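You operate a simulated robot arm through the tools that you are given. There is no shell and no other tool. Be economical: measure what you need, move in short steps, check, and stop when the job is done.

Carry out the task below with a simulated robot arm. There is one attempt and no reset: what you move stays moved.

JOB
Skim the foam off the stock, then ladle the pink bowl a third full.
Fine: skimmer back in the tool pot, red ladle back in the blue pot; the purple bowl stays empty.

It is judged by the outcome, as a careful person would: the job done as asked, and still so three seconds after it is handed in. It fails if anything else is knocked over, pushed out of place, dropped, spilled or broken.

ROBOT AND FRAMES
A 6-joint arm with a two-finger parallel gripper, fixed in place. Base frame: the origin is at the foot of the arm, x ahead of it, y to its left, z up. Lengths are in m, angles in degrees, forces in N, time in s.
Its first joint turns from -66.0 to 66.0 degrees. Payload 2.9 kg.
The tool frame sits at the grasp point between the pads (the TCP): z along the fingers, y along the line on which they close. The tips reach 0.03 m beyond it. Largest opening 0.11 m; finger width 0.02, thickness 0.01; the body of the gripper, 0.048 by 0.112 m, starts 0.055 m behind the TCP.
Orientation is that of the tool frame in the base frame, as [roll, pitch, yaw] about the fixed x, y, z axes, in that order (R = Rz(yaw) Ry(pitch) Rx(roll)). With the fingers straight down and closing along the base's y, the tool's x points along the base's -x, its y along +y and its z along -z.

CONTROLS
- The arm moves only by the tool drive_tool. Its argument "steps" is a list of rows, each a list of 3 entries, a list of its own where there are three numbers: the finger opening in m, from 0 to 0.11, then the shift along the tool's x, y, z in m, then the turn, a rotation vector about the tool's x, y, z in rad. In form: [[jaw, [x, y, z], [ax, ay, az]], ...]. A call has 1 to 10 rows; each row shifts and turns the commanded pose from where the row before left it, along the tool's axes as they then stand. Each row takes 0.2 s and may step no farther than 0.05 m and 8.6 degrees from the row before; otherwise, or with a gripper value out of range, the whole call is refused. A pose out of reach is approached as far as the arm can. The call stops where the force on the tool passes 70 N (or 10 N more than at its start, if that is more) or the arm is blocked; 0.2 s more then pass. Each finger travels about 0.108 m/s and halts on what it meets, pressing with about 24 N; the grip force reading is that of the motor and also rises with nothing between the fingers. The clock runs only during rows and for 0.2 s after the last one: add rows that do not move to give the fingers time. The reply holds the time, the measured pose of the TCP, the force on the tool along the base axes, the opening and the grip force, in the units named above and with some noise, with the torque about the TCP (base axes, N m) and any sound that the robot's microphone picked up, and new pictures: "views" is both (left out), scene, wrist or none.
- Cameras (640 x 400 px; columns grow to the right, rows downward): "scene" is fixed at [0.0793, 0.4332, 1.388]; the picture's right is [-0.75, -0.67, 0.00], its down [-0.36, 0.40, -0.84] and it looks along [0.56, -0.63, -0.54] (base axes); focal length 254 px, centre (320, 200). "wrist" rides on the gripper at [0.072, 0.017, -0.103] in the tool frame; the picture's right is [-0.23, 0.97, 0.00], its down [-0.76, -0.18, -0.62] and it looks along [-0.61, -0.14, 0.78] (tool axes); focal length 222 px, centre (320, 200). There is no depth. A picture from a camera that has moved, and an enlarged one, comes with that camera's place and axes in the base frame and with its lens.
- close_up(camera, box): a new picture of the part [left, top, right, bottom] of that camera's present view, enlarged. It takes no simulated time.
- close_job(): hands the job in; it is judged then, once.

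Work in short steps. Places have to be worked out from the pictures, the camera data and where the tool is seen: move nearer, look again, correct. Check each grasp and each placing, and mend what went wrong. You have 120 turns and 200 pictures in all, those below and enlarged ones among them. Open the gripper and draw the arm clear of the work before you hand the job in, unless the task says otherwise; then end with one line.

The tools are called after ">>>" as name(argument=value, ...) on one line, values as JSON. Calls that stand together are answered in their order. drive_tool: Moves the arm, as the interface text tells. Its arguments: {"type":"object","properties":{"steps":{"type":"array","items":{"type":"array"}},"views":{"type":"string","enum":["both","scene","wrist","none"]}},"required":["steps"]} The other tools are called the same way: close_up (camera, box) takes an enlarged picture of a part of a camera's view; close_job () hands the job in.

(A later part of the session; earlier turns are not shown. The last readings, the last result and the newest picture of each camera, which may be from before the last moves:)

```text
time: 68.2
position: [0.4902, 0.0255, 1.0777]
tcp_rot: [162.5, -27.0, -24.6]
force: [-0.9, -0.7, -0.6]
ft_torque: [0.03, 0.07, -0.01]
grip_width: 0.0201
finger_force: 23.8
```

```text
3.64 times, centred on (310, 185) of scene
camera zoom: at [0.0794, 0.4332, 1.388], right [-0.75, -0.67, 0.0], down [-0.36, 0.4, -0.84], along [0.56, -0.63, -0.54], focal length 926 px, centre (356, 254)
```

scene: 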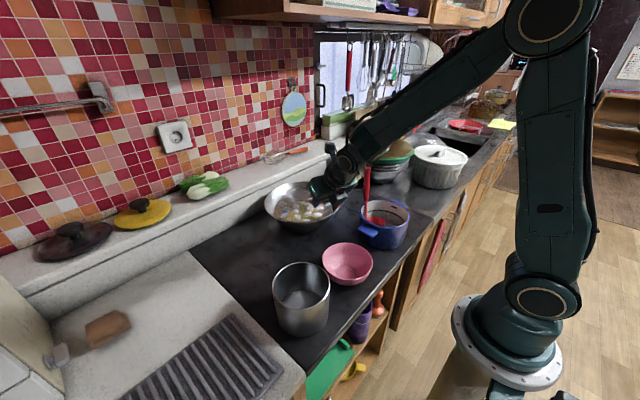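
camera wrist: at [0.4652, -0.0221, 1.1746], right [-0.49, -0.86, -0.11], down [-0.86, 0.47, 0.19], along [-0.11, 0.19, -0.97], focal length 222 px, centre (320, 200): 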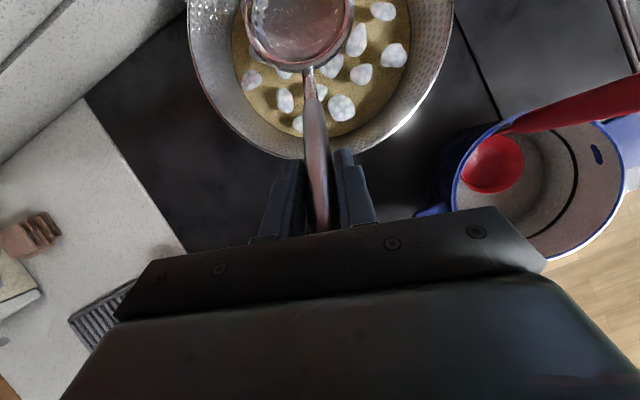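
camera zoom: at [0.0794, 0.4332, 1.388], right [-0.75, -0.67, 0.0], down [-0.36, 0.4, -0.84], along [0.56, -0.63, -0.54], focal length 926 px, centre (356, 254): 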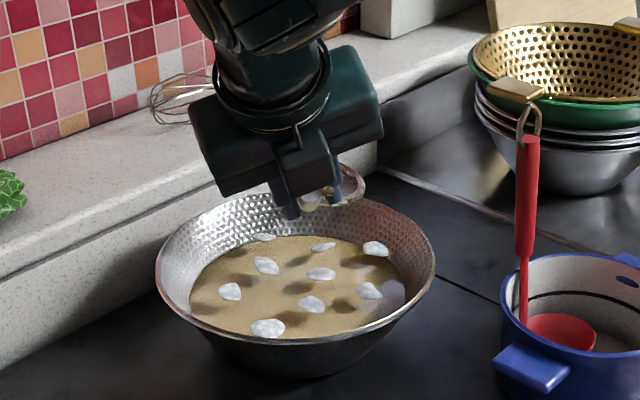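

No change while holding, so the removal likely came from the deeper dip. I'll lower the nose slightly to get deeper without the fingers reaching the rim, then dip again.

>>> drive_tool(steps=[[0.0, [0.005, 0, 0.003], [0, -0.1, 0]], [0.0, [-0.0081, -0.0061, 0.02], [0, 0, 0]], [0.0, [-0.0081, -0.0061, 0.02], [0, 0, 0]], [0.0, [-0.0081, -0.0061, 0.02], [0, 0, 0]], [0.0, [-0.0081, -0.0061, 0.02], [0, 0, 0]], [0.0, [-0.002, -0.0015, 0.0048], [0, 0, 0]], [0.0, [0, 0, 0], [0, 0, 0]]], views="none")

>>> close_up(camera="wrist", box=[160, 0, 480, 170])

>>> close_up(camera="scene", box=[250, 130, 370, 240])

```text
time: 69.8
position: [0.4985, 0.023, 0.9828]
tcp_rot: [163.1, -21.7, -26.5]
force: [0.2, 1.3, -0.5]
ft_torque: [0.04, 0.03, 0.01]
grip_width: 0.0203
finger_force: 24.2
```

```text
2.00 times, centred on (320, 85) of wrist
camera zoom: at [0.5296, 0.0222, 1.107], right [-0.7, -0.69, 0.18], down [-0.66, 0.72, 0.23], along [-0.28, 0.04, -0.96], focal length 444 px, centre (320, 430)
```

zoom: 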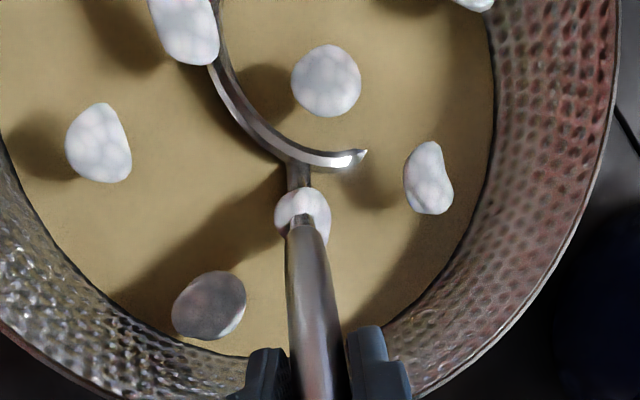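

```text
3.64 times, centred on (310, 185) of scene
camera zoom: at [0.0794, 0.4332, 1.388], right [-0.75, -0.67, 0.0], down [-0.36, 0.4, -0.84], along [0.56, -0.63, -0.54], focal length 926 px, centre (356, 254)
```

zoom: 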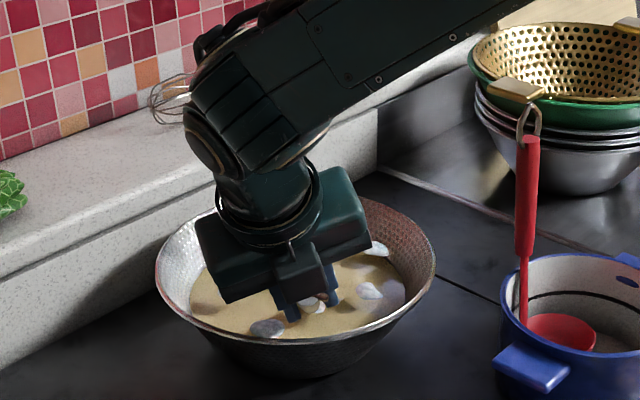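

The disc is mostly under now, similar to the earlier successful dip. I'll lift as before and check.

>>> drive_tool(steps=[[0.0, [0.0081, 0.0061, -0.02], [0, 0, 0]], [0.0, [0.0145, 0.011, -0.036], [0, 0, 0]], [0.0, [0.0145, 0.011, -0.036], [0, 0, 0]], [0.0, [0, 0, 0], [0, 0.1, 0]], [0.0, [0, 0, 0], [0, 0, 0]], [0.0, [0, 0, 0], [0, 0, 0]]], views="none")

>>> close_up(camera="scene", box=[250, 130, 370, 240])

```text
time: 71.2
position: [0.4978, 0.023, 1.0893]
tcp_rot: [162.4, -27.2, -24.7]
force: [0.6, 0.4, -0.9]
ft_torque: [0.02, 0.01, 0.01]
grip_width: 0.0203
finger_force: 24.1
```

```text
3.64 times, centred on (310, 185) of scene
camera zoom: at [0.0793, 0.4332, 1.388], right [-0.75, -0.67, 0.0], down [-0.36, 0.4, -0.84], along [0.56, -0.63, -0.54], focal length 926 px, centre (356, 254)
```

zoom: 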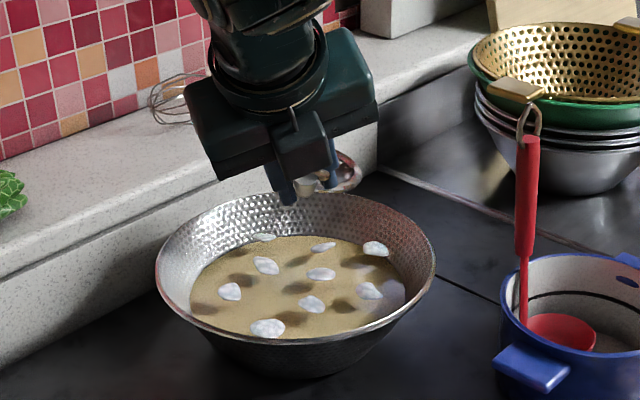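

I'll wait another 2 s to test whether the removal is delayed.

>>> drive_tool(steps=[[0.0, [0, 0, 0], [0, 0, 0]], [0.0, [0, 0, 0], [0, 0, 0]], [0.0, [0, 0, 0], [0, 0, 0]], [0.0, [0, 0, 0], [0, 0, 0]], [0.0, [0, 0, 0], [0, 0, 0]], [0.0, [0, 0, 0], [0, 0, 0]], [0.0, [0, 0, 0], [0, 0, 0]], [0.0, [0, 0, 0], [0, 0, 0]]], views="none")

>>> close_up(camera="scene", box=[250, 130, 370, 240])

```text
time: 73.0
position: [0.4973, 0.0235, 1.0864]
tcp_rot: [162.3, -27.0, -24.7]
force: [-0.2, -0.2, -0.1]
ft_torque: [0.07, 0.02, -0.04]
grip_width: 0.0201
finger_force: 24.2
```

```text
3.64 times, centred on (310, 185) of scene
camera zoom: at [0.0794, 0.4332, 1.388], right [-0.75, -0.67, 0.0], down [-0.36, 0.4, -0.84], along [0.56, -0.63, -0.54], focal length 926 px, centre (356, 254)
```

zoom: 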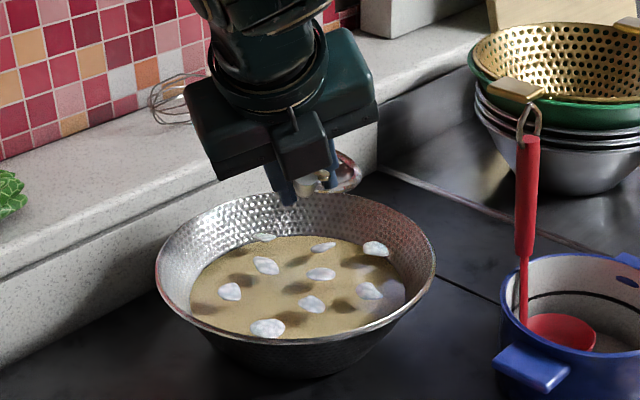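

Maybe the skimmed foam only counts once the skimmer is carried away from the wok; the earlier drop happened after a lateral swing. I'll move the disc clear of the wok and check.

>>> drive_tool(steps=[[0.0, [-0.025, -0.022, -0.028], [0, 0, 0]], [0.0, [-0.025, -0.022, -0.028], [0, 0, 0]], [0.0, [-0.025, -0.022, -0.028], [0, 0, 0]], [0.0, [0, 0, 0], [0, 0, 0]]], views="both")

>>> close_up(camera="scene", box=[230, 110, 370, 240])

```text
time: 74.0
position: [0.4471, 0.1445, 1.1068]
tcp_rot: [162.4, -27.2, -24.7]
force: [0.1, 0.5, -0.8]
ft_torque: [0.07, 0.07, -0.03]
grip_width: 0.02
finger_force: 23.9
camera wrist: at [0.4673, 0.1505, 1.233], right [-0.69, -0.7, 0.16], down [-0.69, 0.71, 0.13], along [-0.21, -0.02, -0.98], focal length 222 px, centre (320, 200)
```

scene: 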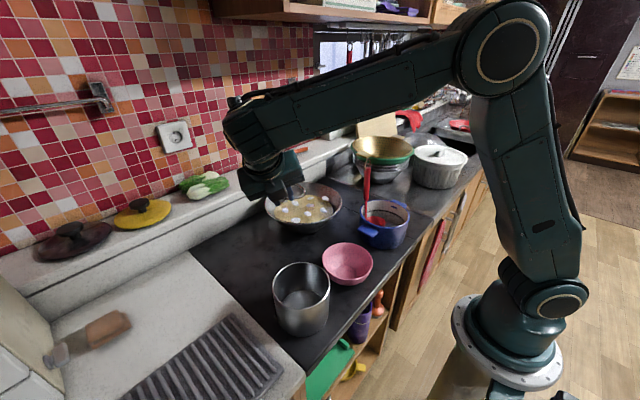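
wrist: 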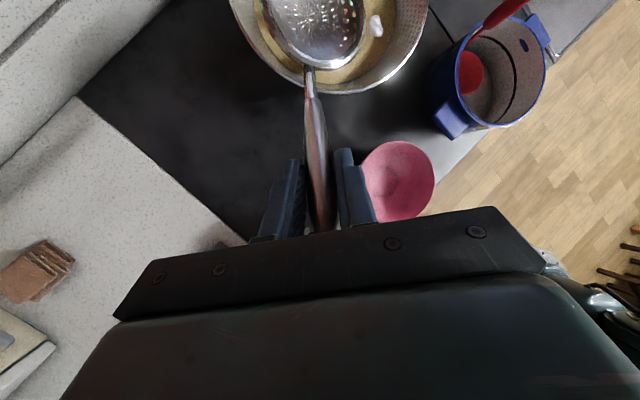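

```text
3.08 times, centred on (300, 175) of scene
camera zoom: at [0.0793, 0.4333, 1.388], right [-0.75, -0.67, 0.0], down [-0.36, 0.4, -0.84], along [0.56, -0.63, -0.54], focal length 783 px, centre (382, 277)
```

zoom: 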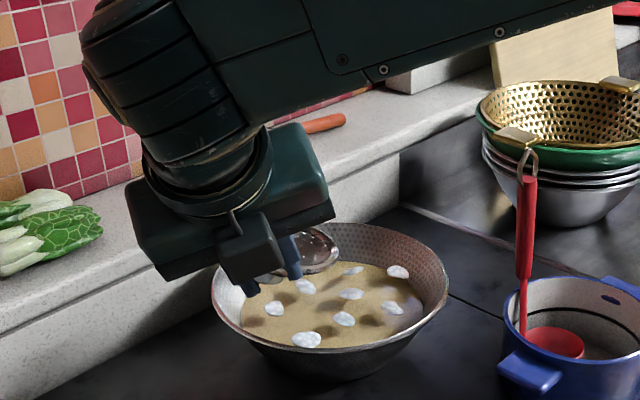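

Still 8–10. Comparing the dips, the one that worked was the deepest (whole rim submerged). I'll reposition with the disc slightly past centre so the fingers clear the rim, correct the residual roll, and look before a full-depth dip.

>>> drive_tool(steps=[[0.0, [0.0265, 0.0229, 0.0293], [0, 0, 0]], [0.0, [0.0265, 0.0229, 0.0293], [0, 0, 0]], [0.0, [0.0265, 0.0229, 0.0293], [0, 0, 0]], [0.0, [0, 0, 0], [-0.0333, 0, -0.0616]], [0.0, [0, 0, 0], [-0.0333, 0, -0.0616]], [0.0, [0, 0, 0], [0, 0, 0]]], views="none")

>>> close_up(camera="wrist", box=[160, 0, 480, 170])

>>> close_up(camera="scene", box=[250, 110, 370, 240])

```text
time: 75.4
position: [0.4834, 0.0221, 1.0649]
tcp_rot: [155.7, -24.8, -17.4]
force: [0.3, -1.1, -0.8]
ft_torque: [0.05, 0.06, 0.03]
grip_width: 0.0202
finger_force: 24.4
out of reach, approached as far as the arm can: row 4, 5
```

```text
2.00 times, centred on (320, 85) of wrist
camera zoom: at [0.5123, 0.0409, 1.1865], right [-0.62, -0.73, 0.27], down [-0.73, 0.67, 0.13], along [-0.28, -0.12, -0.95], focal length 444 px, centre (320, 430)
```

zoom: 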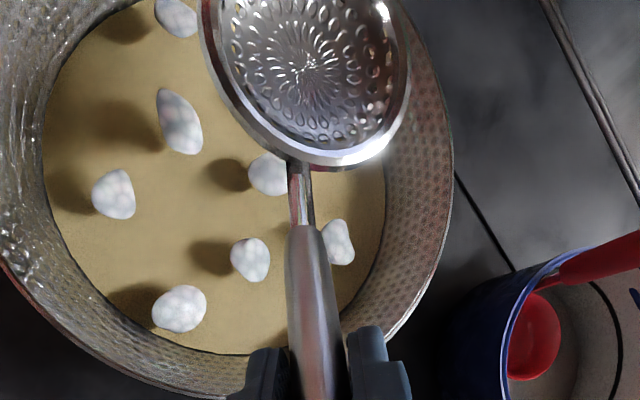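

```text
3.08 times, centred on (310, 175) of scene
camera zoom: at [0.0794, 0.4332, 1.388], right [-0.75, -0.67, 0.0], down [-0.36, 0.4, -0.84], along [0.56, -0.63, -0.54], focal length 783 px, centre (351, 277)
```

zoom: 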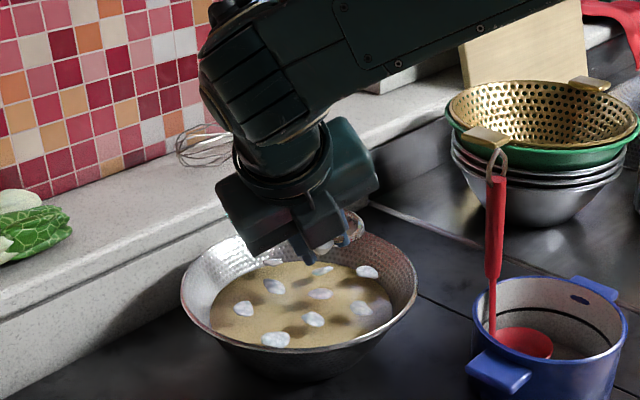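

The last-joint limit stopped the roll, but the disc is close to level and near the wok centre. I'll dip fully now, using small steps at the end.

>>> drive_tool(steps=[[0.0, [-0.0084, -0.0075, 0.0165], [0, 0, 0]], [0.0, [-0.0084, -0.0075, 0.0165], [0, 0, 0]], [0.0, [-0.0084, -0.0075, 0.0165], [0, 0, 0]], [0.0, [-0.0084, -0.0075, 0.0165], [0, 0, 0]], [0.0, [-0.0021, -0.0019, 0.0041], [0, 0, 0]], [0.0, [0, 0, 0], [0, 0, 0]]], views="none")

>>> close_up(camera="wrist", box=[160, 0, 480, 170])

```text
time: 76.8
position: [0.4811, 0.0236, 0.9797]
tcp_rot: [155.5, -25.0, -17.5]
force: [-14.2, 4.2, 35.9]
ft_torque: [0.27, 0.15, 0.12]
grip_width: 0.02
finger_force: 24.4
```

```text
2.00 times, centred on (320, 85) of wrist
camera zoom: at [0.5111, 0.0426, 1.1036], right [-0.62, -0.73, 0.27], down [-0.73, 0.67, 0.13], along [-0.27, -0.12, -0.95], focal length 444 px, centre (320, 430)
```

zoom: 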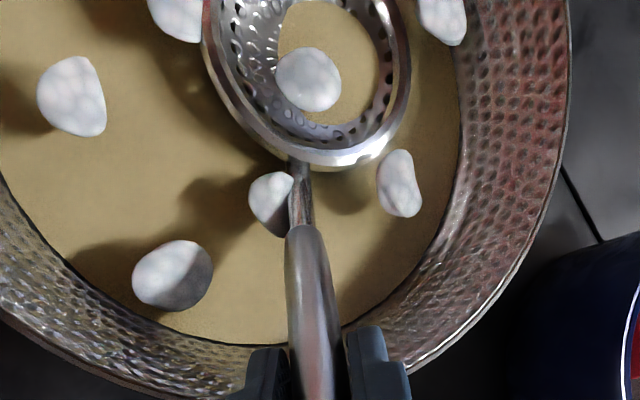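

Force 36 N with a low finger means the rolled gripper is pressing on the wok rim. I'll back off right away.

>>> drive_tool(steps=[[0.0, [0.0084, 0.0075, -0.0165], [0, 0, 0]], [0.0, [0.0168, 0.015, -0.033], [0, 0, 0]], [0.0, [0.0168, 0.015, -0.033], [0, 0, 0]], [0.0, [0, 0, 0], [0, 0, 0]]], views="scene")

>>> close_up(camera="scene", box=[250, 110, 370, 240])

```text
time: 77.8
position: [0.4752, 0.0265, 1.0702]
tcp_rot: [155.5, -24.7, -17.4]
force: [-0.3, 0.2, -1.9]
ft_torque: [0.06, 0.09, -0.02]
grip_width: 0.02
finger_force: 24.1
out of reach, approached as far as the arm can: row 3
```

scene: 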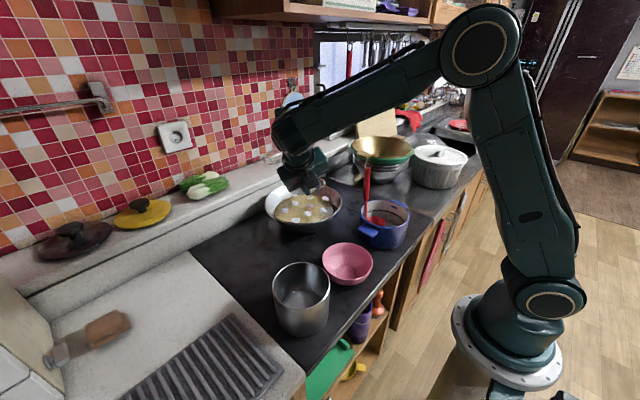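

```text
3.08 times, centred on (310, 175) of scene
camera zoom: at [0.0793, 0.4332, 1.388], right [-0.75, -0.67, 0.0], down [-0.36, 0.4, -0.84], along [0.56, -0.63, -0.54], focal length 783 px, centre (351, 277)
```

zoom: 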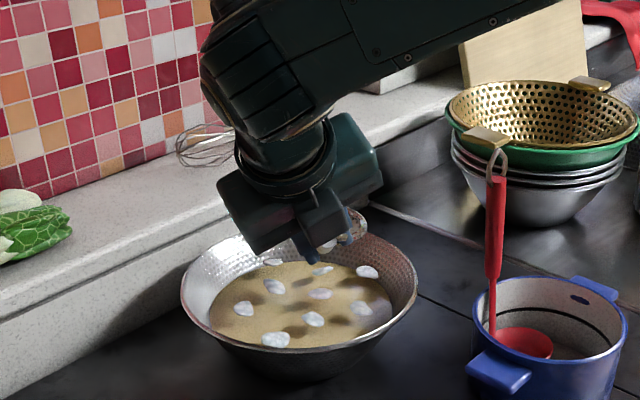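

The wok didn't move. I'll undo the gripper roll so the fingers sit level and repeat the kind of dip that worked.

>>> drive_tool(steps=[[0.0, [0, 0, 0], [0.0524, 0, 0.0968]], [0.0, [0, 0, 0], [0.0524, 0, 0.0968]], [0.0, [0, 0, 0], [0.0524, 0, 0.0968]], [0.0, [0, 0, 0], [0.0524, 0, 0.0968]], [0.0, [0.013, 0.0, 0.0075], [0, 0, 0]], [0.0, [0, 0, 0], [0, 0, 0]]], views="none")

>>> close_up(camera="wrist", box=[160, 0, 480, 170])

>>> close_up(camera="scene", box=[250, 110, 370, 240])

```text
time: 79.2
position: [0.4872, 0.0148, 1.0681]
tcp_rot: [178.8, -29.6, -41.7]
force: [0.3, 0.6, -0.8]
ft_torque: [0.07, 0.02, 0.01]
grip_width: 0.0203
finger_force: 24.0
```

```text
2.00 times, centred on (320, 85) of wrist
camera zoom: at [0.4854, -0.0036, 1.1955], right [-0.8, -0.59, -0.09], down [-0.6, 0.79, 0.16], along [-0.02, 0.19, -0.98], focal length 444 px, centre (320, 430)
```

zoom: 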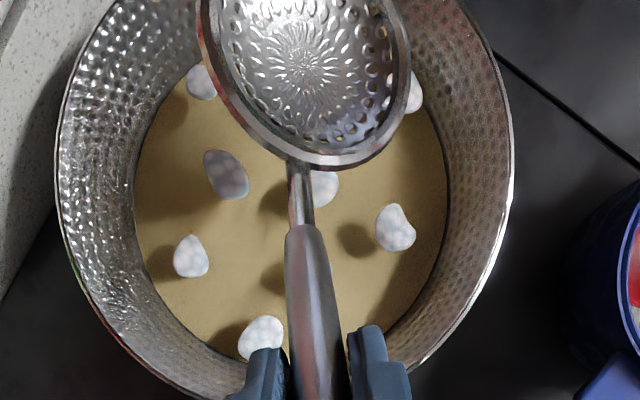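

```text
3.08 times, centred on (310, 175) of scene
camera zoom: at [0.0794, 0.4332, 1.388], right [-0.75, -0.67, 0.0], down [-0.36, 0.4, -0.84], along [0.56, -0.63, -0.54], focal length 783 px, centre (351, 277)
```

zoom: 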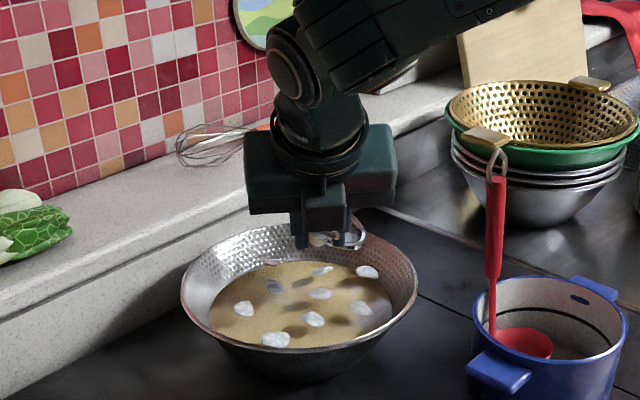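

The fingers are level now and the disc is over the far half of the liquid. I'll dip again with small final steps.

>>> drive_tool(steps=[[0.0, [-0.0125, 0, 0.0217], [0, 0, 0]], [0.0, [-0.0125, 0, 0.0217], [0, 0, 0]], [0.0, [-0.0125, 0, 0.0217], [0, 0, 0]], [0.0, [-0.005, 0, 0.0087], [0, 0, 0]], [0.0, [-0.0025, 0, 0.0043], [0, 0, 0]], [0.0, [0, 0, 0], [0, 0, 0]]], views="none")

>>> close_up(camera="wrist", box=[160, 0, 480, 170])

```text
time: 80.6
position: [0.4867, 0.0147, 0.9803]
tcp_rot: [178.7, -29.6, -41.6]
force: [-0.2, -0.7, -1.5]
ft_torque: [0.07, 0.04, 0.03]
grip_width: 0.0201
finger_force: 24.8
```

```text
2.00 times, centred on (320, 85) of wrist
camera zoom: at [0.4847, -0.0036, 1.1055], right [-0.8, -0.59, -0.09], down [-0.6, 0.79, 0.16], along [-0.02, 0.19, -0.98], focal length 444 px, centre (320, 430)
```

zoom: 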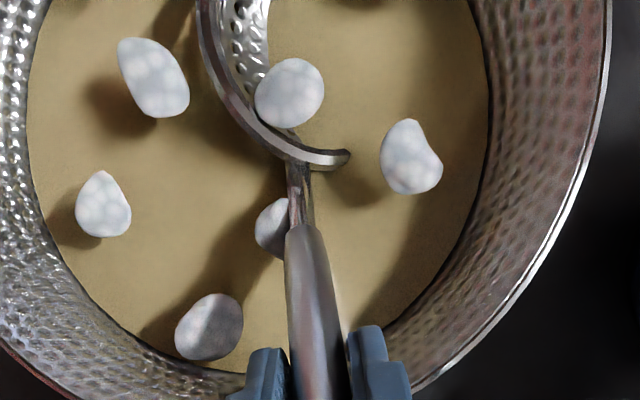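

No contact yet; the disc's right half is under. I'll go about 8 mm deeper.

>>> drive_tool(steps=[[0.0, [-0.002, 0, 0.0035], [0, 0, 0]], [0.0, [-0.002, 0, 0.0035], [0, 0, 0]], [0.0, [0, 0, 0], [0, 0, 0]]], views="none")

>>> close_up(camera="wrist", box=[160, 0, 480, 170])

```text
time: 81.4
position: [0.4855, 0.0158, 0.9727]
tcp_rot: [178.8, -29.6, -41.6]
force: [-1.3, 6.4, 3.4]
ft_torque: [0.04, -0.31, 0.44]
grip_width: 0.0202
finger_force: 24.2
```

```text
2.00 times, centred on (320, 85) of wrist
camera zoom: at [0.4847, -0.0035, 1.0973], right [-0.8, -0.59, -0.1], down [-0.6, 0.78, 0.16], along [-0.02, 0.19, -0.98], focal length 444 px, centre (320, 430)
```

zoom: 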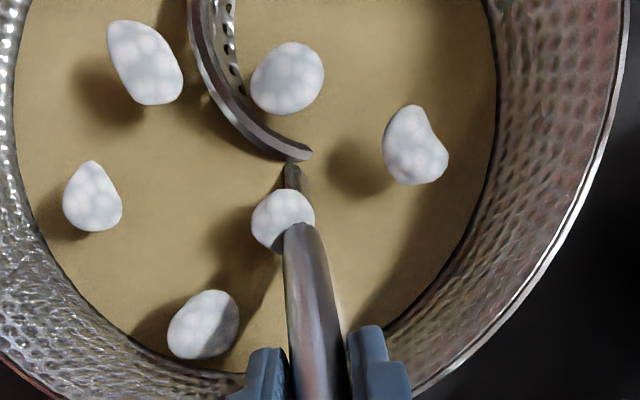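

The disc's low right edge is touching the wok, and pressing slightly there should also roll it back toward level. I'll press 6 mm more, then lift as in the successful dip.

>>> drive_tool(steps=[[0.0, [-0.0015, 0, 0.0026], [0, 0, 0]], [0.0, [-0.0015, 0, 0.0026], [0, 0, 0]], [0.0, [0, 0, 0], [0, 0, 0]]], views="none")

>>> close_up(camera="wrist", box=[160, 0, 480, 170])

>>> drive_tool(steps=[[0.0, [0.01, 0, -0.0173], [0, 0, 0]], [0.0, [0.02, 0, -0.0346], [0, 0, 0]], [0.0, [0.02, 0, -0.0346], [0, 0, 0]], [0.0, [0, 0, 0], [0, 0, 0]]], views="none")

>>> close_up(camera="scene", box=[250, 110, 370, 240])

>>> close_up(camera="wrist", box=[160, 0, 480, 170])

```text
time: 82.2
position: [0.4864, 0.0137, 0.9664]
tcp_rot: [179.0, -30.0, -41.6]
force: [6.9, 5.8, 14.4]
ft_torque: [-0.04, -0.4, 0.66]
grip_width: 0.0202
finger_force: 24.0
```

```text
2.00 times, centred on (320, 85) of wrist
camera zoom: at [0.4848, -0.0049, 1.0926], right [-0.8, -0.59, -0.1], down [-0.6, 0.79, 0.16], along [-0.02, 0.19, -0.98], focal length 444 px, centre (320, 430)
```

zoom: 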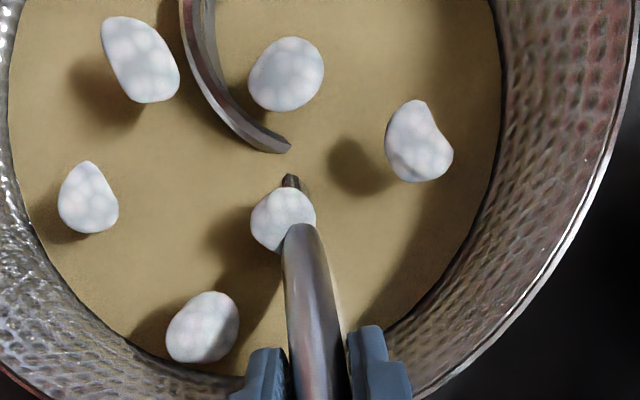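

```text
time: 83.2
position: [0.4879, 0.0177, 1.0653]
tcp_rot: [178.6, -29.6, -41.6]
force: [-0.8, -0.6, -0.8]
ft_torque: [0.03, 0.02, -0.01]
grip_width: 0.0203
finger_force: 24.7
```

```text
3.08 times, centred on (310, 175) of scene
camera zoom: at [0.0793, 0.4332, 1.388], right [-0.75, -0.67, 0.0], down [-0.36, 0.4, -0.84], along [0.56, -0.63, -0.54], focal length 783 px, centre (351, 277)
```

zoom: 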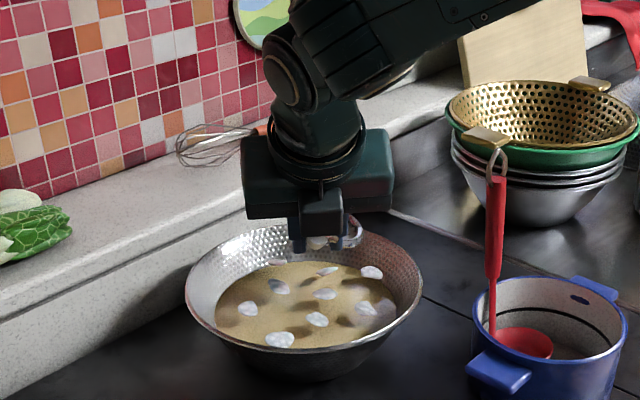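

```text
2.00 times, centred on (320, 85) of wrist
camera zoom: at [0.4865, -0.0013, 1.1919], right [-0.8, -0.59, -0.09], down [-0.6, 0.79, 0.16], along [-0.02, 0.18, -0.98], focal length 444 px, centre (320, 430)
```

zoom: 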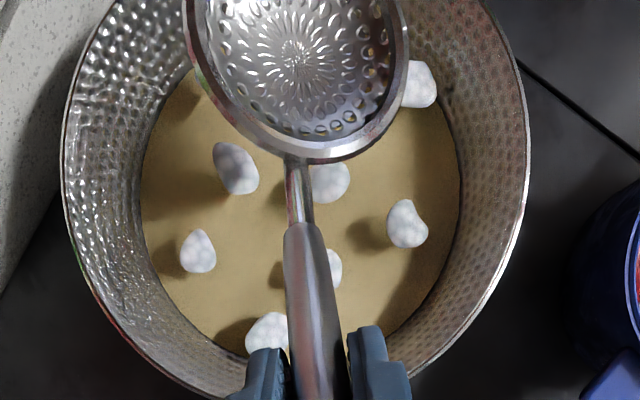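

No drop yet. In the successful case I then swung and levelled the disc, so I'll repeat the levelling roll here and check.

>>> drive_tool(steps=[[0.0, [0, 0, 0], [-0.0524, 0, -0.0968]], [0.0, [0, 0, 0], [-0.0524, 0, -0.0968]], [0.0, [0, 0, 0], [-0.0524, 0, -0.0968]], [0.0, [0, 0, 0], [0, 0, 0]], [0.0, [0, 0, 0], [0, 0, 0]], [0.0, [0, 0, 0], [0, 0, 0]]], views="none")

>>> close_up(camera="scene", box=[250, 110, 370, 240])

>>> close_up(camera="wrist", box=[160, 0, 480, 170])

```text
time: 84.6
position: [0.489, 0.0154, 1.0643]
tcp_rot: [160.8, -26.7, -23.0]
force: [-0.4, 1.0, -1.1]
ft_torque: [0.03, 0.05, -0.03]
grip_width: 0.0201
finger_force: 23.9
```

```text
3.08 times, centred on (310, 175) of scene
camera zoom: at [0.0794, 0.4332, 1.388], right [-0.75, -0.67, 0.0], down [-0.36, 0.4, -0.84], along [0.56, -0.63, -0.54], focal length 783 px, centre (351, 277)
```

zoom: 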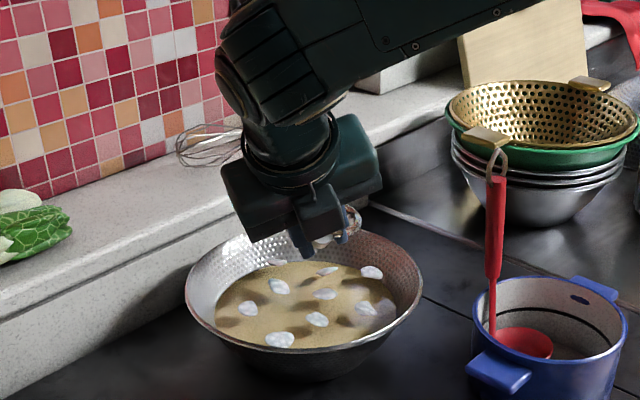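

```text
2.00 times, centred on (320, 85) of wrist
camera zoom: at [0.5116, 0.0252, 1.19], right [-0.68, -0.71, 0.18], down [-0.7, 0.7, 0.13], along [-0.22, -0.04, -0.97], focal length 444 px, centre (320, 430)
```

zoom: 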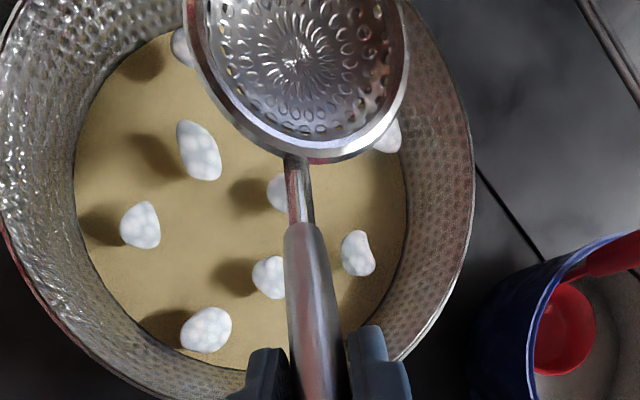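

I'll now carry the skimmer well away from the wok to see whether that registers the skimmed foam.

>>> drive_tool(steps=[[0.0, [-0.028, -0.013, -0.035], [0, 0, 0]], [0.0, [-0.028, -0.013, -0.035], [0, 0, 0]], [0.0, [-0.028, -0.013, -0.035], [0, 0, 0]], [0.0, [-0.028, -0.013, -0.035], [0, 0, 0]], [0.0, [0, 0, 0], [0, 0, 0]]], views="both")

>>> close_up(camera="scene", box=[250, 110, 370, 240])

```text
time: 85.8
position: [0.3857, 0.16, 1.1181]
tcp_rot: [160.7, -26.7, -23.0]
force: [0.4, -0.4, -1.3]
ft_torque: [0.05, 0.03, -0.02]
grip_width: 0.0202
finger_force: 24.7
camera wrist: at [0.4085, 0.1686, 1.2438], right [-0.68, -0.71, 0.18], down [-0.7, 0.7, 0.13], along [-0.22, -0.04, -0.97], focal length 222 px, centre (320, 200)
```

scene: 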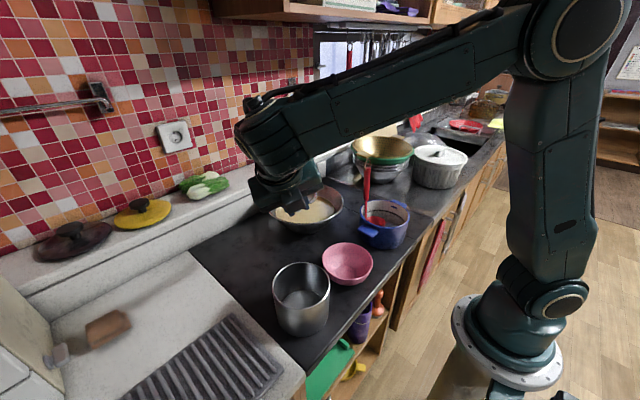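
wrist: 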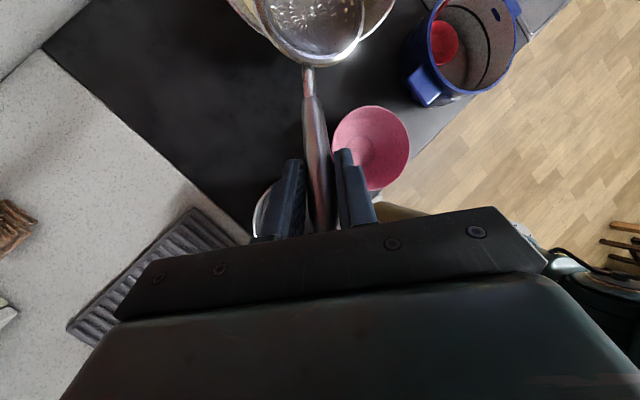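

```text
3.08 times, centred on (310, 175) of scene
camera zoom: at [0.0793, 0.4333, 1.388], right [-0.75, -0.67, 0.0], down [-0.36, 0.4, -0.84], along [0.56, -0.63, -0.54], focal length 783 px, centre (351, 277)
```

zoom: 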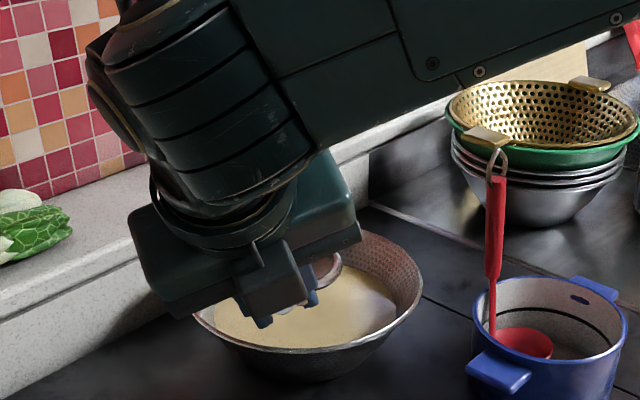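

The foam is completely gone. Now I'll return the skimmer to the tool pot: raise, unroll the gripper, and bring it back to vertical.

>>> drive_tool(steps=[[0.0, [0.0157, 0.0103, -0.0295], [0, 0, 0]], [0.0, [0, 0, 0], [0.0524, 0, 0.0968]], [0.0, [0, 0, 0], [0.0524, 0, 0.0968]], [0.0, [0, 0, 0], [0.0524, 0, 0.0968]], [0.0, [0, 0, 0], [0, -0.13, 0]], [0.0, [0, 0, 0], [0, -0.13, 0]], [0.0, [0, 0, 0], [0, -0.13, 0]], [0.0, [0, 0, 0], [0, -0.12, 0]], [0.0, [0, 0, 0], [0, 0, 0]]], views="both")

```text
time: 87.8
position: [0.3846, 0.1609, 1.1526]
tcp_rot: [178.9, -0.4, -42.4]
force: [0.1, 0.8, -0.6]
ft_torque: [0.04, 0.04, -0.01]
grip_width: 0.0205
finger_force: 24.2
camera wrist: at [0.4274, 0.1015, 1.2575], right [-0.82, -0.57, 0.02], down [-0.44, 0.66, 0.61], along [-0.36, 0.5, -0.79], focal length 222 px, centre (320, 200)
```

scene: 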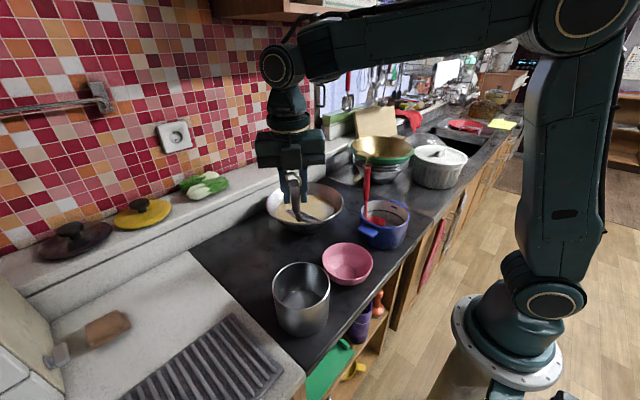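
wrist: 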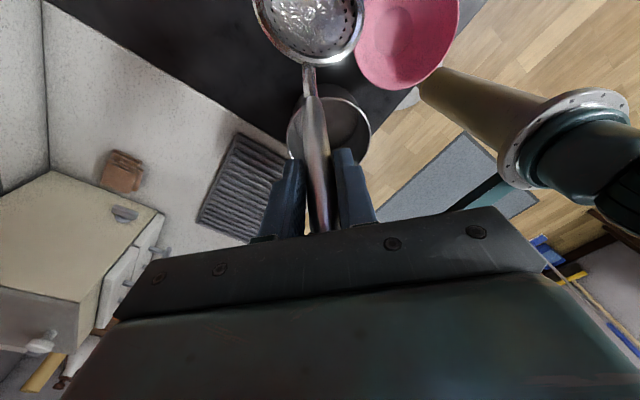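

The tool is vertical. I'll move the disc over the tool pot centre, about [0.346, 0.19].

>>> drive_tool(steps=[[0.0, [-0.0403, 0.0017, 0], [0, 0, 0]], [0.0, [-0.0403, 0.0017, 0], [0, 0, 0]], [0.0, [-0.0403, 0.0017, 0], [0, 0, 0]], [0.0, [0, 0, 0], [0, 0, 0]]], views="both")

>>> close_up(camera="scene", box=[240, 200, 370, 340])

```text
time: 88.8
position: [0.291, 0.2409, 1.1516]
tcp_rot: [178.8, -0.4, -42.3]
force: [-0.6, 0.6, -1.1]
ft_torque: [0.06, 0.01, 0.02]
grip_width: 0.0203
finger_force: 23.6
camera wrist: at [0.3338, 0.182, 1.256], right [-0.82, -0.57, 0.02], down [-0.44, 0.66, 0.61], along [-0.36, 0.5, -0.79], focal length 222 px, centre (320, 200)
```

scene: 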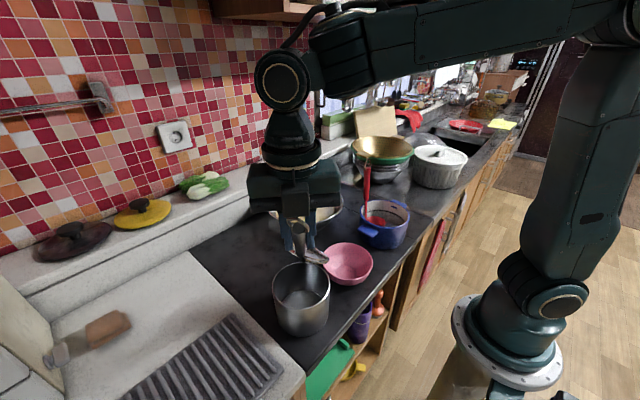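
wrist: 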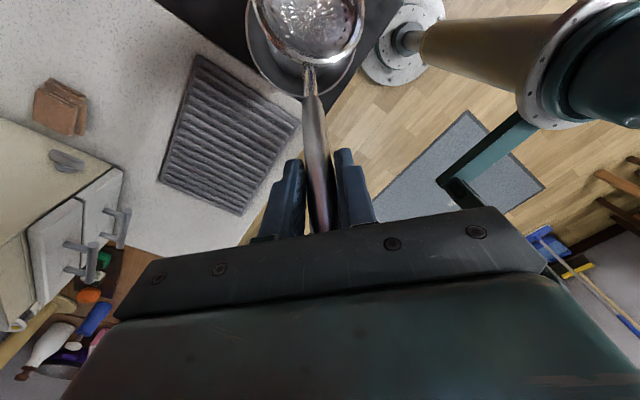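

```text
2.86 times, centred on (305, 270) of scene
camera zoom: at [0.0793, 0.4332, 1.388], right [-0.75, -0.67, 0.0], down [-0.36, 0.4, -0.84], along [0.56, -0.63, -0.54], focal length 727 px, centre (363, 0)
```

zoom: 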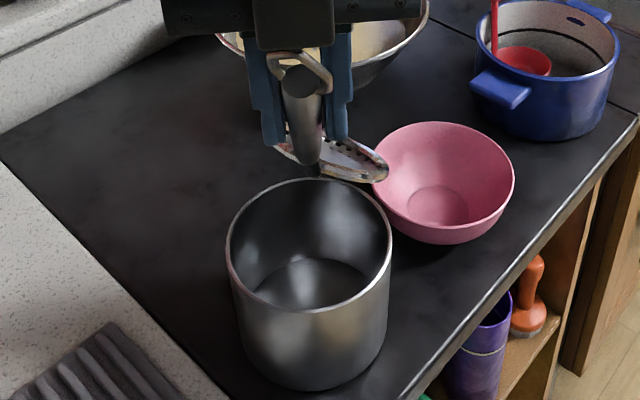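

The disc is about [0.336, 0.18, 1.027] and the pot centre about [0.345, 0.195]. I'll correct by about 1.6 cm and lower partway.

>>> drive_tool(steps=[[0.0, [-0.0035, -0.0155, 0], [0, 0, 0]], [0.0, [0, 0, 0.025], [0, 0, 0]], [0.0, [0, 0, 0.02], [0, 0, 0]], [0.0, [0, 0, 0], [0, 0, 0]]], views="wrist")

>>> close_up(camera="scene", box=[240, 200, 370, 340])

```text
time: 89.8
position: [0.3006, 0.2526, 1.1058]
tcp_rot: [178.9, -0.5, -42.2]
force: [-0.7, 1.2, 0.1]
ft_torque: [0.19, 0.13, -0.02]
grip_width: 0.02
finger_force: 24.4
camera wrist: at [0.3417, 0.1925, 1.2104], right [-0.82, -0.57, 0.02], down [-0.44, 0.66, 0.61], along [-0.36, 0.5, -0.79], focal length 222 px, centre (320, 200)
```

wrist: 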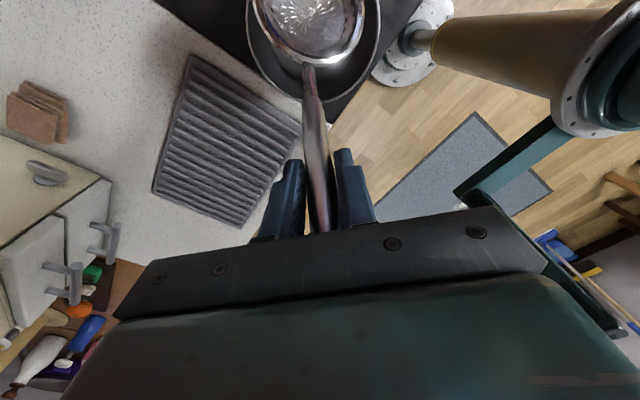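

```text
2.86 times, centred on (305, 270) of scene
camera zoom: at [0.0793, 0.4333, 1.3879], right [-0.75, -0.67, 0.0], down [-0.36, 0.4, -0.84], along [0.56, -0.63, -0.54], focal length 727 px, centre (363, 0)
```

zoom: 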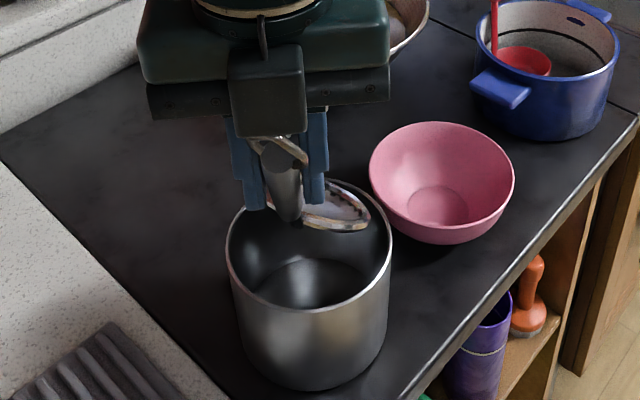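

The disc lines up over the pot. I'll lower further in steps, watching force.

>>> drive_tool(steps=[[0.0, [0, 0, 0.02], [0, 0, 0]], [0.0, [0, 0, 0.02], [0, 0, 0]], [0.0, [0, 0, 0], [0, 0, 0]]], views="none")

>>> close_up(camera="scene", box=[240, 200, 370, 340])

```text
time: 90.6
position: [0.3001, 0.2495, 1.0655]
tcp_rot: [178.9, -0.4, -42.2]
force: [-2.6, 1.0, 0.0]
ft_torque: [0.11, 0.28, -0.08]
grip_width: 0.0201
finger_force: 24.4
```

```text
2.86 times, centred on (305, 270) of scene
camera zoom: at [0.0793, 0.4333, 1.3879], right [-0.75, -0.67, 0.0], down [-0.36, 0.4, -0.84], along [0.56, -0.63, -0.54], focal length 727 px, centre (363, 0)
```

zoom: 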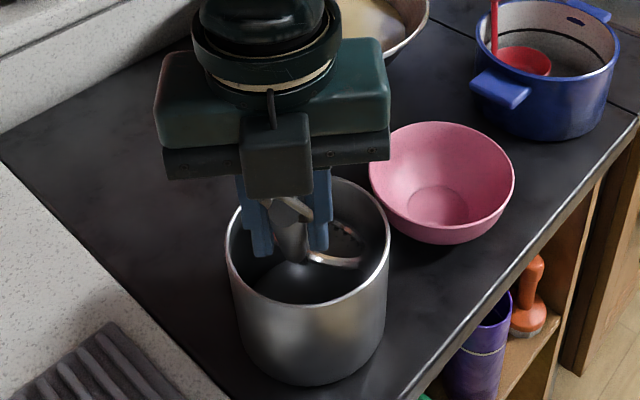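

The disc is inside the pot with light contact on the +x wall. I'll ease back slightly and lower to the bottom.

>>> drive_tool(steps=[[0.0, [-0.005, 0, 0.012], [0, 0, 0]], [0.0, [0, 0, 0.012], [0, 0, 0]], [0.0, [0, 0, 0.008], [0, 0, 0]], [0.0, [0, 0, 0], [0, 0, 0]]], views="none")

>>> close_up(camera="scene", box=[240, 200, 370, 340])

```text
time: 91.6
position: [0.2952, 0.2532, 1.0339]
tcp_rot: [178.9, -0.4, -42.2]
force: [-0.7, -0.1, -1.7]
ft_torque: [0.02, 0.04, -0.01]
grip_width: 0.0203
finger_force: 23.9
```

```text
2.86 times, centred on (305, 270) of scene
camera zoom: at [0.0793, 0.4332, 1.388], right [-0.75, -0.67, 0.0], down [-0.36, 0.4, -0.84], along [0.56, -0.63, -0.54], focal length 727 px, centre (363, 0)
```

zoom: 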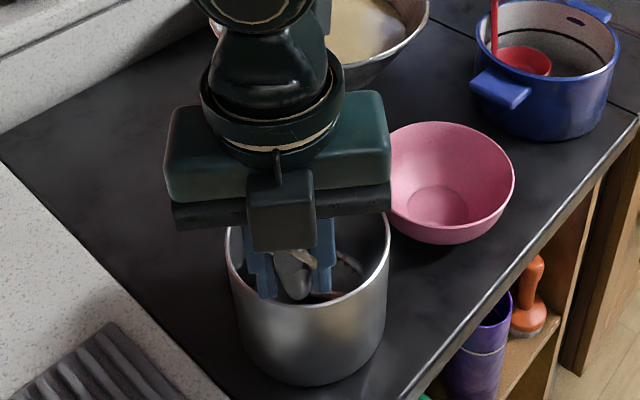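

I'll continue down until contact.

>>> drive_tool(steps=[[0.0, [0, 0, 0.008], [0, 0, 0]], [0.0, [0, 0, 0.006], [0, 0, 0]], [0.0, [0, 0, 0], [0, 0, 0]]], views="none")

```text
time: 92.4
position: [0.2947, 0.2539, 1.0204]
tcp_rot: [179.3, -0.4, -42.2]
force: [-3.4, 1.9, 37.6]
ft_torque: [0.12, 0.18, 0.01]
grip_width: 0.0203
finger_force: 24.1
```

Contact with the pot bottom (37 N). I'll back up 6 mm to about 1–2 mm of slack and open the gripper gently.

>>> drive_tool(steps=[[0.0, [0, 0, -0.0055], [0, 0, 0]], [0.0, [0, 0, 0], [0, 0, 0]], [0.03, [0, 0, 0], [0, 0, 0]], [0.05, [0, 0, 0], [0, 0, 0]], [0.07, [0, 0, 0], [0, 0, 0]], [0.07, [0, 0, 0], [0, 0, 0]]], views="wrist")

>>> close_up(camera="scene", box=[240, 200, 370, 340])

```text
time: 93.8
position: [0.2953, 0.2534, 1.025]
tcp_rot: [178.8, -0.3, -42.1]
force: [0.7, 0.2, 1.1]
ft_torque: [-0.03, 0.03, -0.02]
grip_width: 0.07
finger_force: 0.0
camera wrist: at [0.3366, 0.1937, 1.1303], right [-0.82, -0.57, 0.02], down [-0.44, 0.66, 0.61], along [-0.36, 0.5, -0.79], focal length 222 px, centre (320, 200)
```

wrist: 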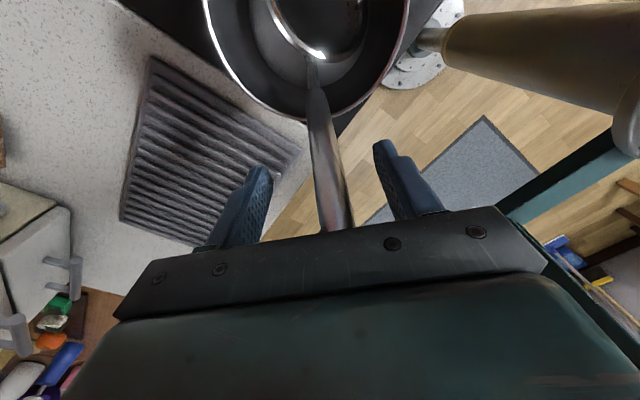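

```text
2.86 times, centred on (305, 270) of scene
camera zoom: at [0.0793, 0.4332, 1.388], right [-0.75, -0.67, 0.0], down [-0.36, 0.4, -0.84], along [0.56, -0.63, -0.54], focal length 727 px, centre (363, 0)
```

zoom: 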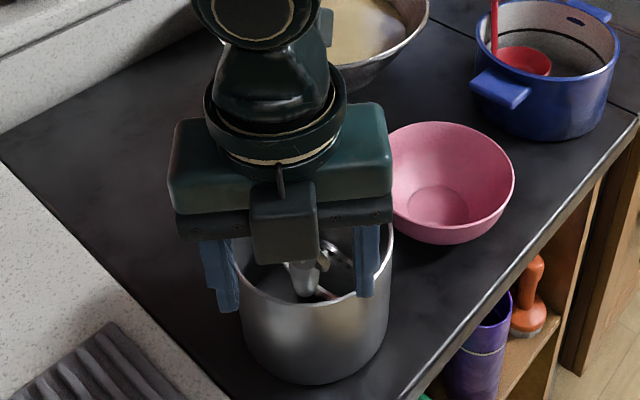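

The skimmer is resting in the pot with its handle on the rim. I'll rise straight up with fingers open.

>>> drive_tool(steps=[[0.08, [0, 0, -0.03], [0, 0, 0]], [0.08, [0, 0, -0.04], [0, 0, 0]], [0.08, [0, 0, -0.04], [0, 0, 0]], [0.08, [0, 0, -0.04], [0, 0, 0]], [0.08, [0, 0, 0], [0, 0, 0]]], views="both")

>>> close_up(camera="scene", box=[240, 160, 420, 330])

```text
time: 95.0
position: [0.2957, 0.2553, 1.1755]
tcp_rot: [178.8, -0.4, -42.2]
force: [-1.0, -1.2, 0.0]
ft_torque: [0.03, -0.03, 0.01]
grip_width: 0.0801
finger_force: 0.1
camera wrist: at [0.3381, 0.1965, 1.281], right [-0.82, -0.57, 0.02], down [-0.44, 0.66, 0.61], along [-0.36, 0.5, -0.79], focal length 222 px, centre (320, 200)
```

scene: 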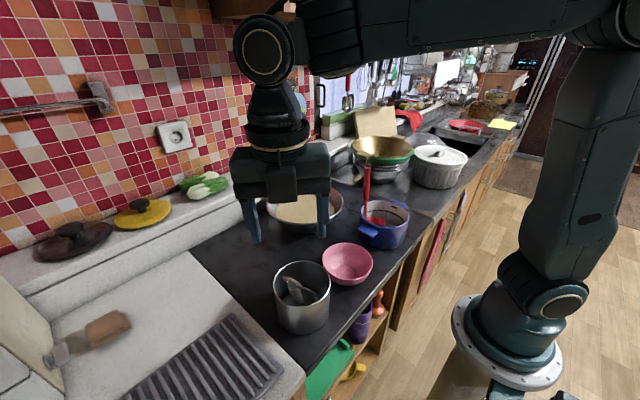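
wrist: 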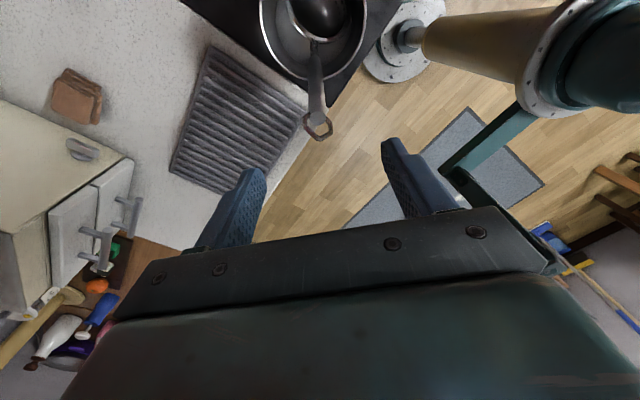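

```text
2.35 times, centred on (330, 245) of scene
camera zoom: at [0.0793, 0.4332, 1.388], right [-0.75, -0.67, 0.0], down [-0.36, 0.4, -0.84], along [0.56, -0.63, -0.54], focal length 599 px, centre (296, 94)
```

zoom: 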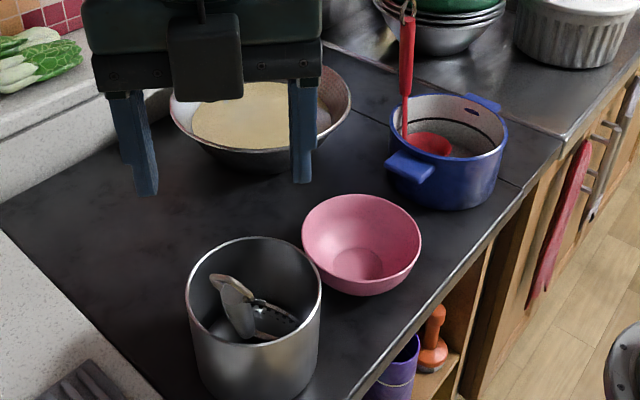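

The skimmer is back in its pot. Next is the red ladle: I'll rotate the gripper to about yaw 180 here, away from the singular zone, and then go over.

>>> drive_tool(steps=[[0.08, [0, 0, 0], [0, 0, 0.1496]], [0.08, [0, 0, 0], [0, 0, 0.1496]], [0.08, [0, 0, 0], [0, 0, 0.1496]], [0.08, [0, 0, 0], [0, 0, 0.1496]], [0.08, [0, 0, 0], [0, 0, 0.1496]], [0.08, [0, 0, 0], [0, 0, 0.1496]], [0.08, [0, 0, 0], [0, 0, 0.1496]], [0.08, [0, 0, 0], [0, 0, 0.1496]], [0.08, [0, 0, 0], [0, 0, 0.1496]], [0.08, [0, 0, 0], [0, 0, 0.1496]]], views="none")

>>> drive_tool(steps=[[0.08, [0, 0, 0], [0, 0, 0.1496]], [0.08, [0, 0, 0], [0, 0, 0.1496]], [0.08, [0, 0, 0], [0, 0, 0.1496]], [0.08, [0, 0, 0], [0, 0, 0.1496]], [0.08, [0, 0, 0], [0, 0, 0.1496]], [0.08, [0, 0, 0], [0, 0, 0.1496]], [0.08, [0, 0, 0], [0, 0, 0]]], views="none")

```text
time: 97.2
position: [0.2961, 0.2563, 1.1764]
tcp_rot: [-179.7, -1.0, -128.1]
force: [0.3, -0.6, 0.3]
ft_torque: [0.02, 0.0, 0.01]
grip_width: 0.0801
finger_force: 0.1
```

```text
time: 98.8
position: [0.2976, 0.2575, 1.1742]
tcp_rot: [-178.9, -0.4, -179.5]
force: [-0.3, 0.6, 0.7]
ft_torque: [-0.03, -0.01, 0.01]
grip_width: 0.0799
finger_force: 0.0
```

Rotation tracked well. I'll move to near the ladle handle, stopping short in x to look.

>>> drive_tool(steps=[[0.08, [-0.005, -0.046, 0], [0, 0, 0]], [0.08, [-0.005, -0.046, 0], [0, 0, 0]], [0.08, [-0.005, -0.046, 0], [0, 0, 0]], [0.08, [-0.005, -0.046, 0], [0, 0, 0]], [0.08, [-0.005, -0.046, 0], [0, 0, 0]], [0.08, [-0.005, -0.046, 0], [0, 0, 0]], [0.08, [-0.005, -0.046, 0], [0, 0, 0]], [0.08, [-0.005, -0.046, 0], [0, 0, 0]], [0.08, [0, -0.046, 0], [0, 0, 0]], [0.08, [0, 0, 0], [0, 0, 0]]], views="both")

```text
time: 101.0
position: [0.3401, -0.1544, 1.1842]
tcp_rot: [-178.9, -0.4, -179.3]
force: [0.1, 0.1, 0.1]
ft_torque: [-0.03, -0.04, 0.01]
grip_width: 0.0801
finger_force: 0.0
camera wrist: at [0.2673, -0.1379, 1.2881], right [0.22, 0.98, -0.02], down [0.77, -0.16, 0.62], along [0.6, -0.15, -0.78], focal length 222 px, centre (320, 200)
```

scene: 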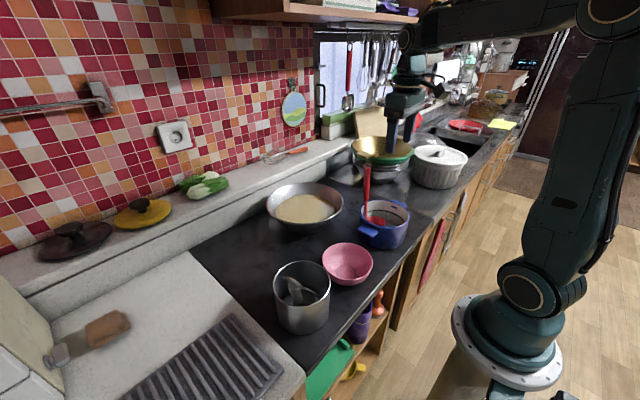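
wrist: 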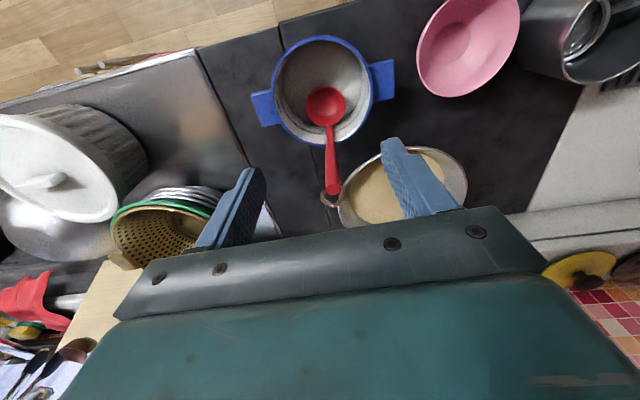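

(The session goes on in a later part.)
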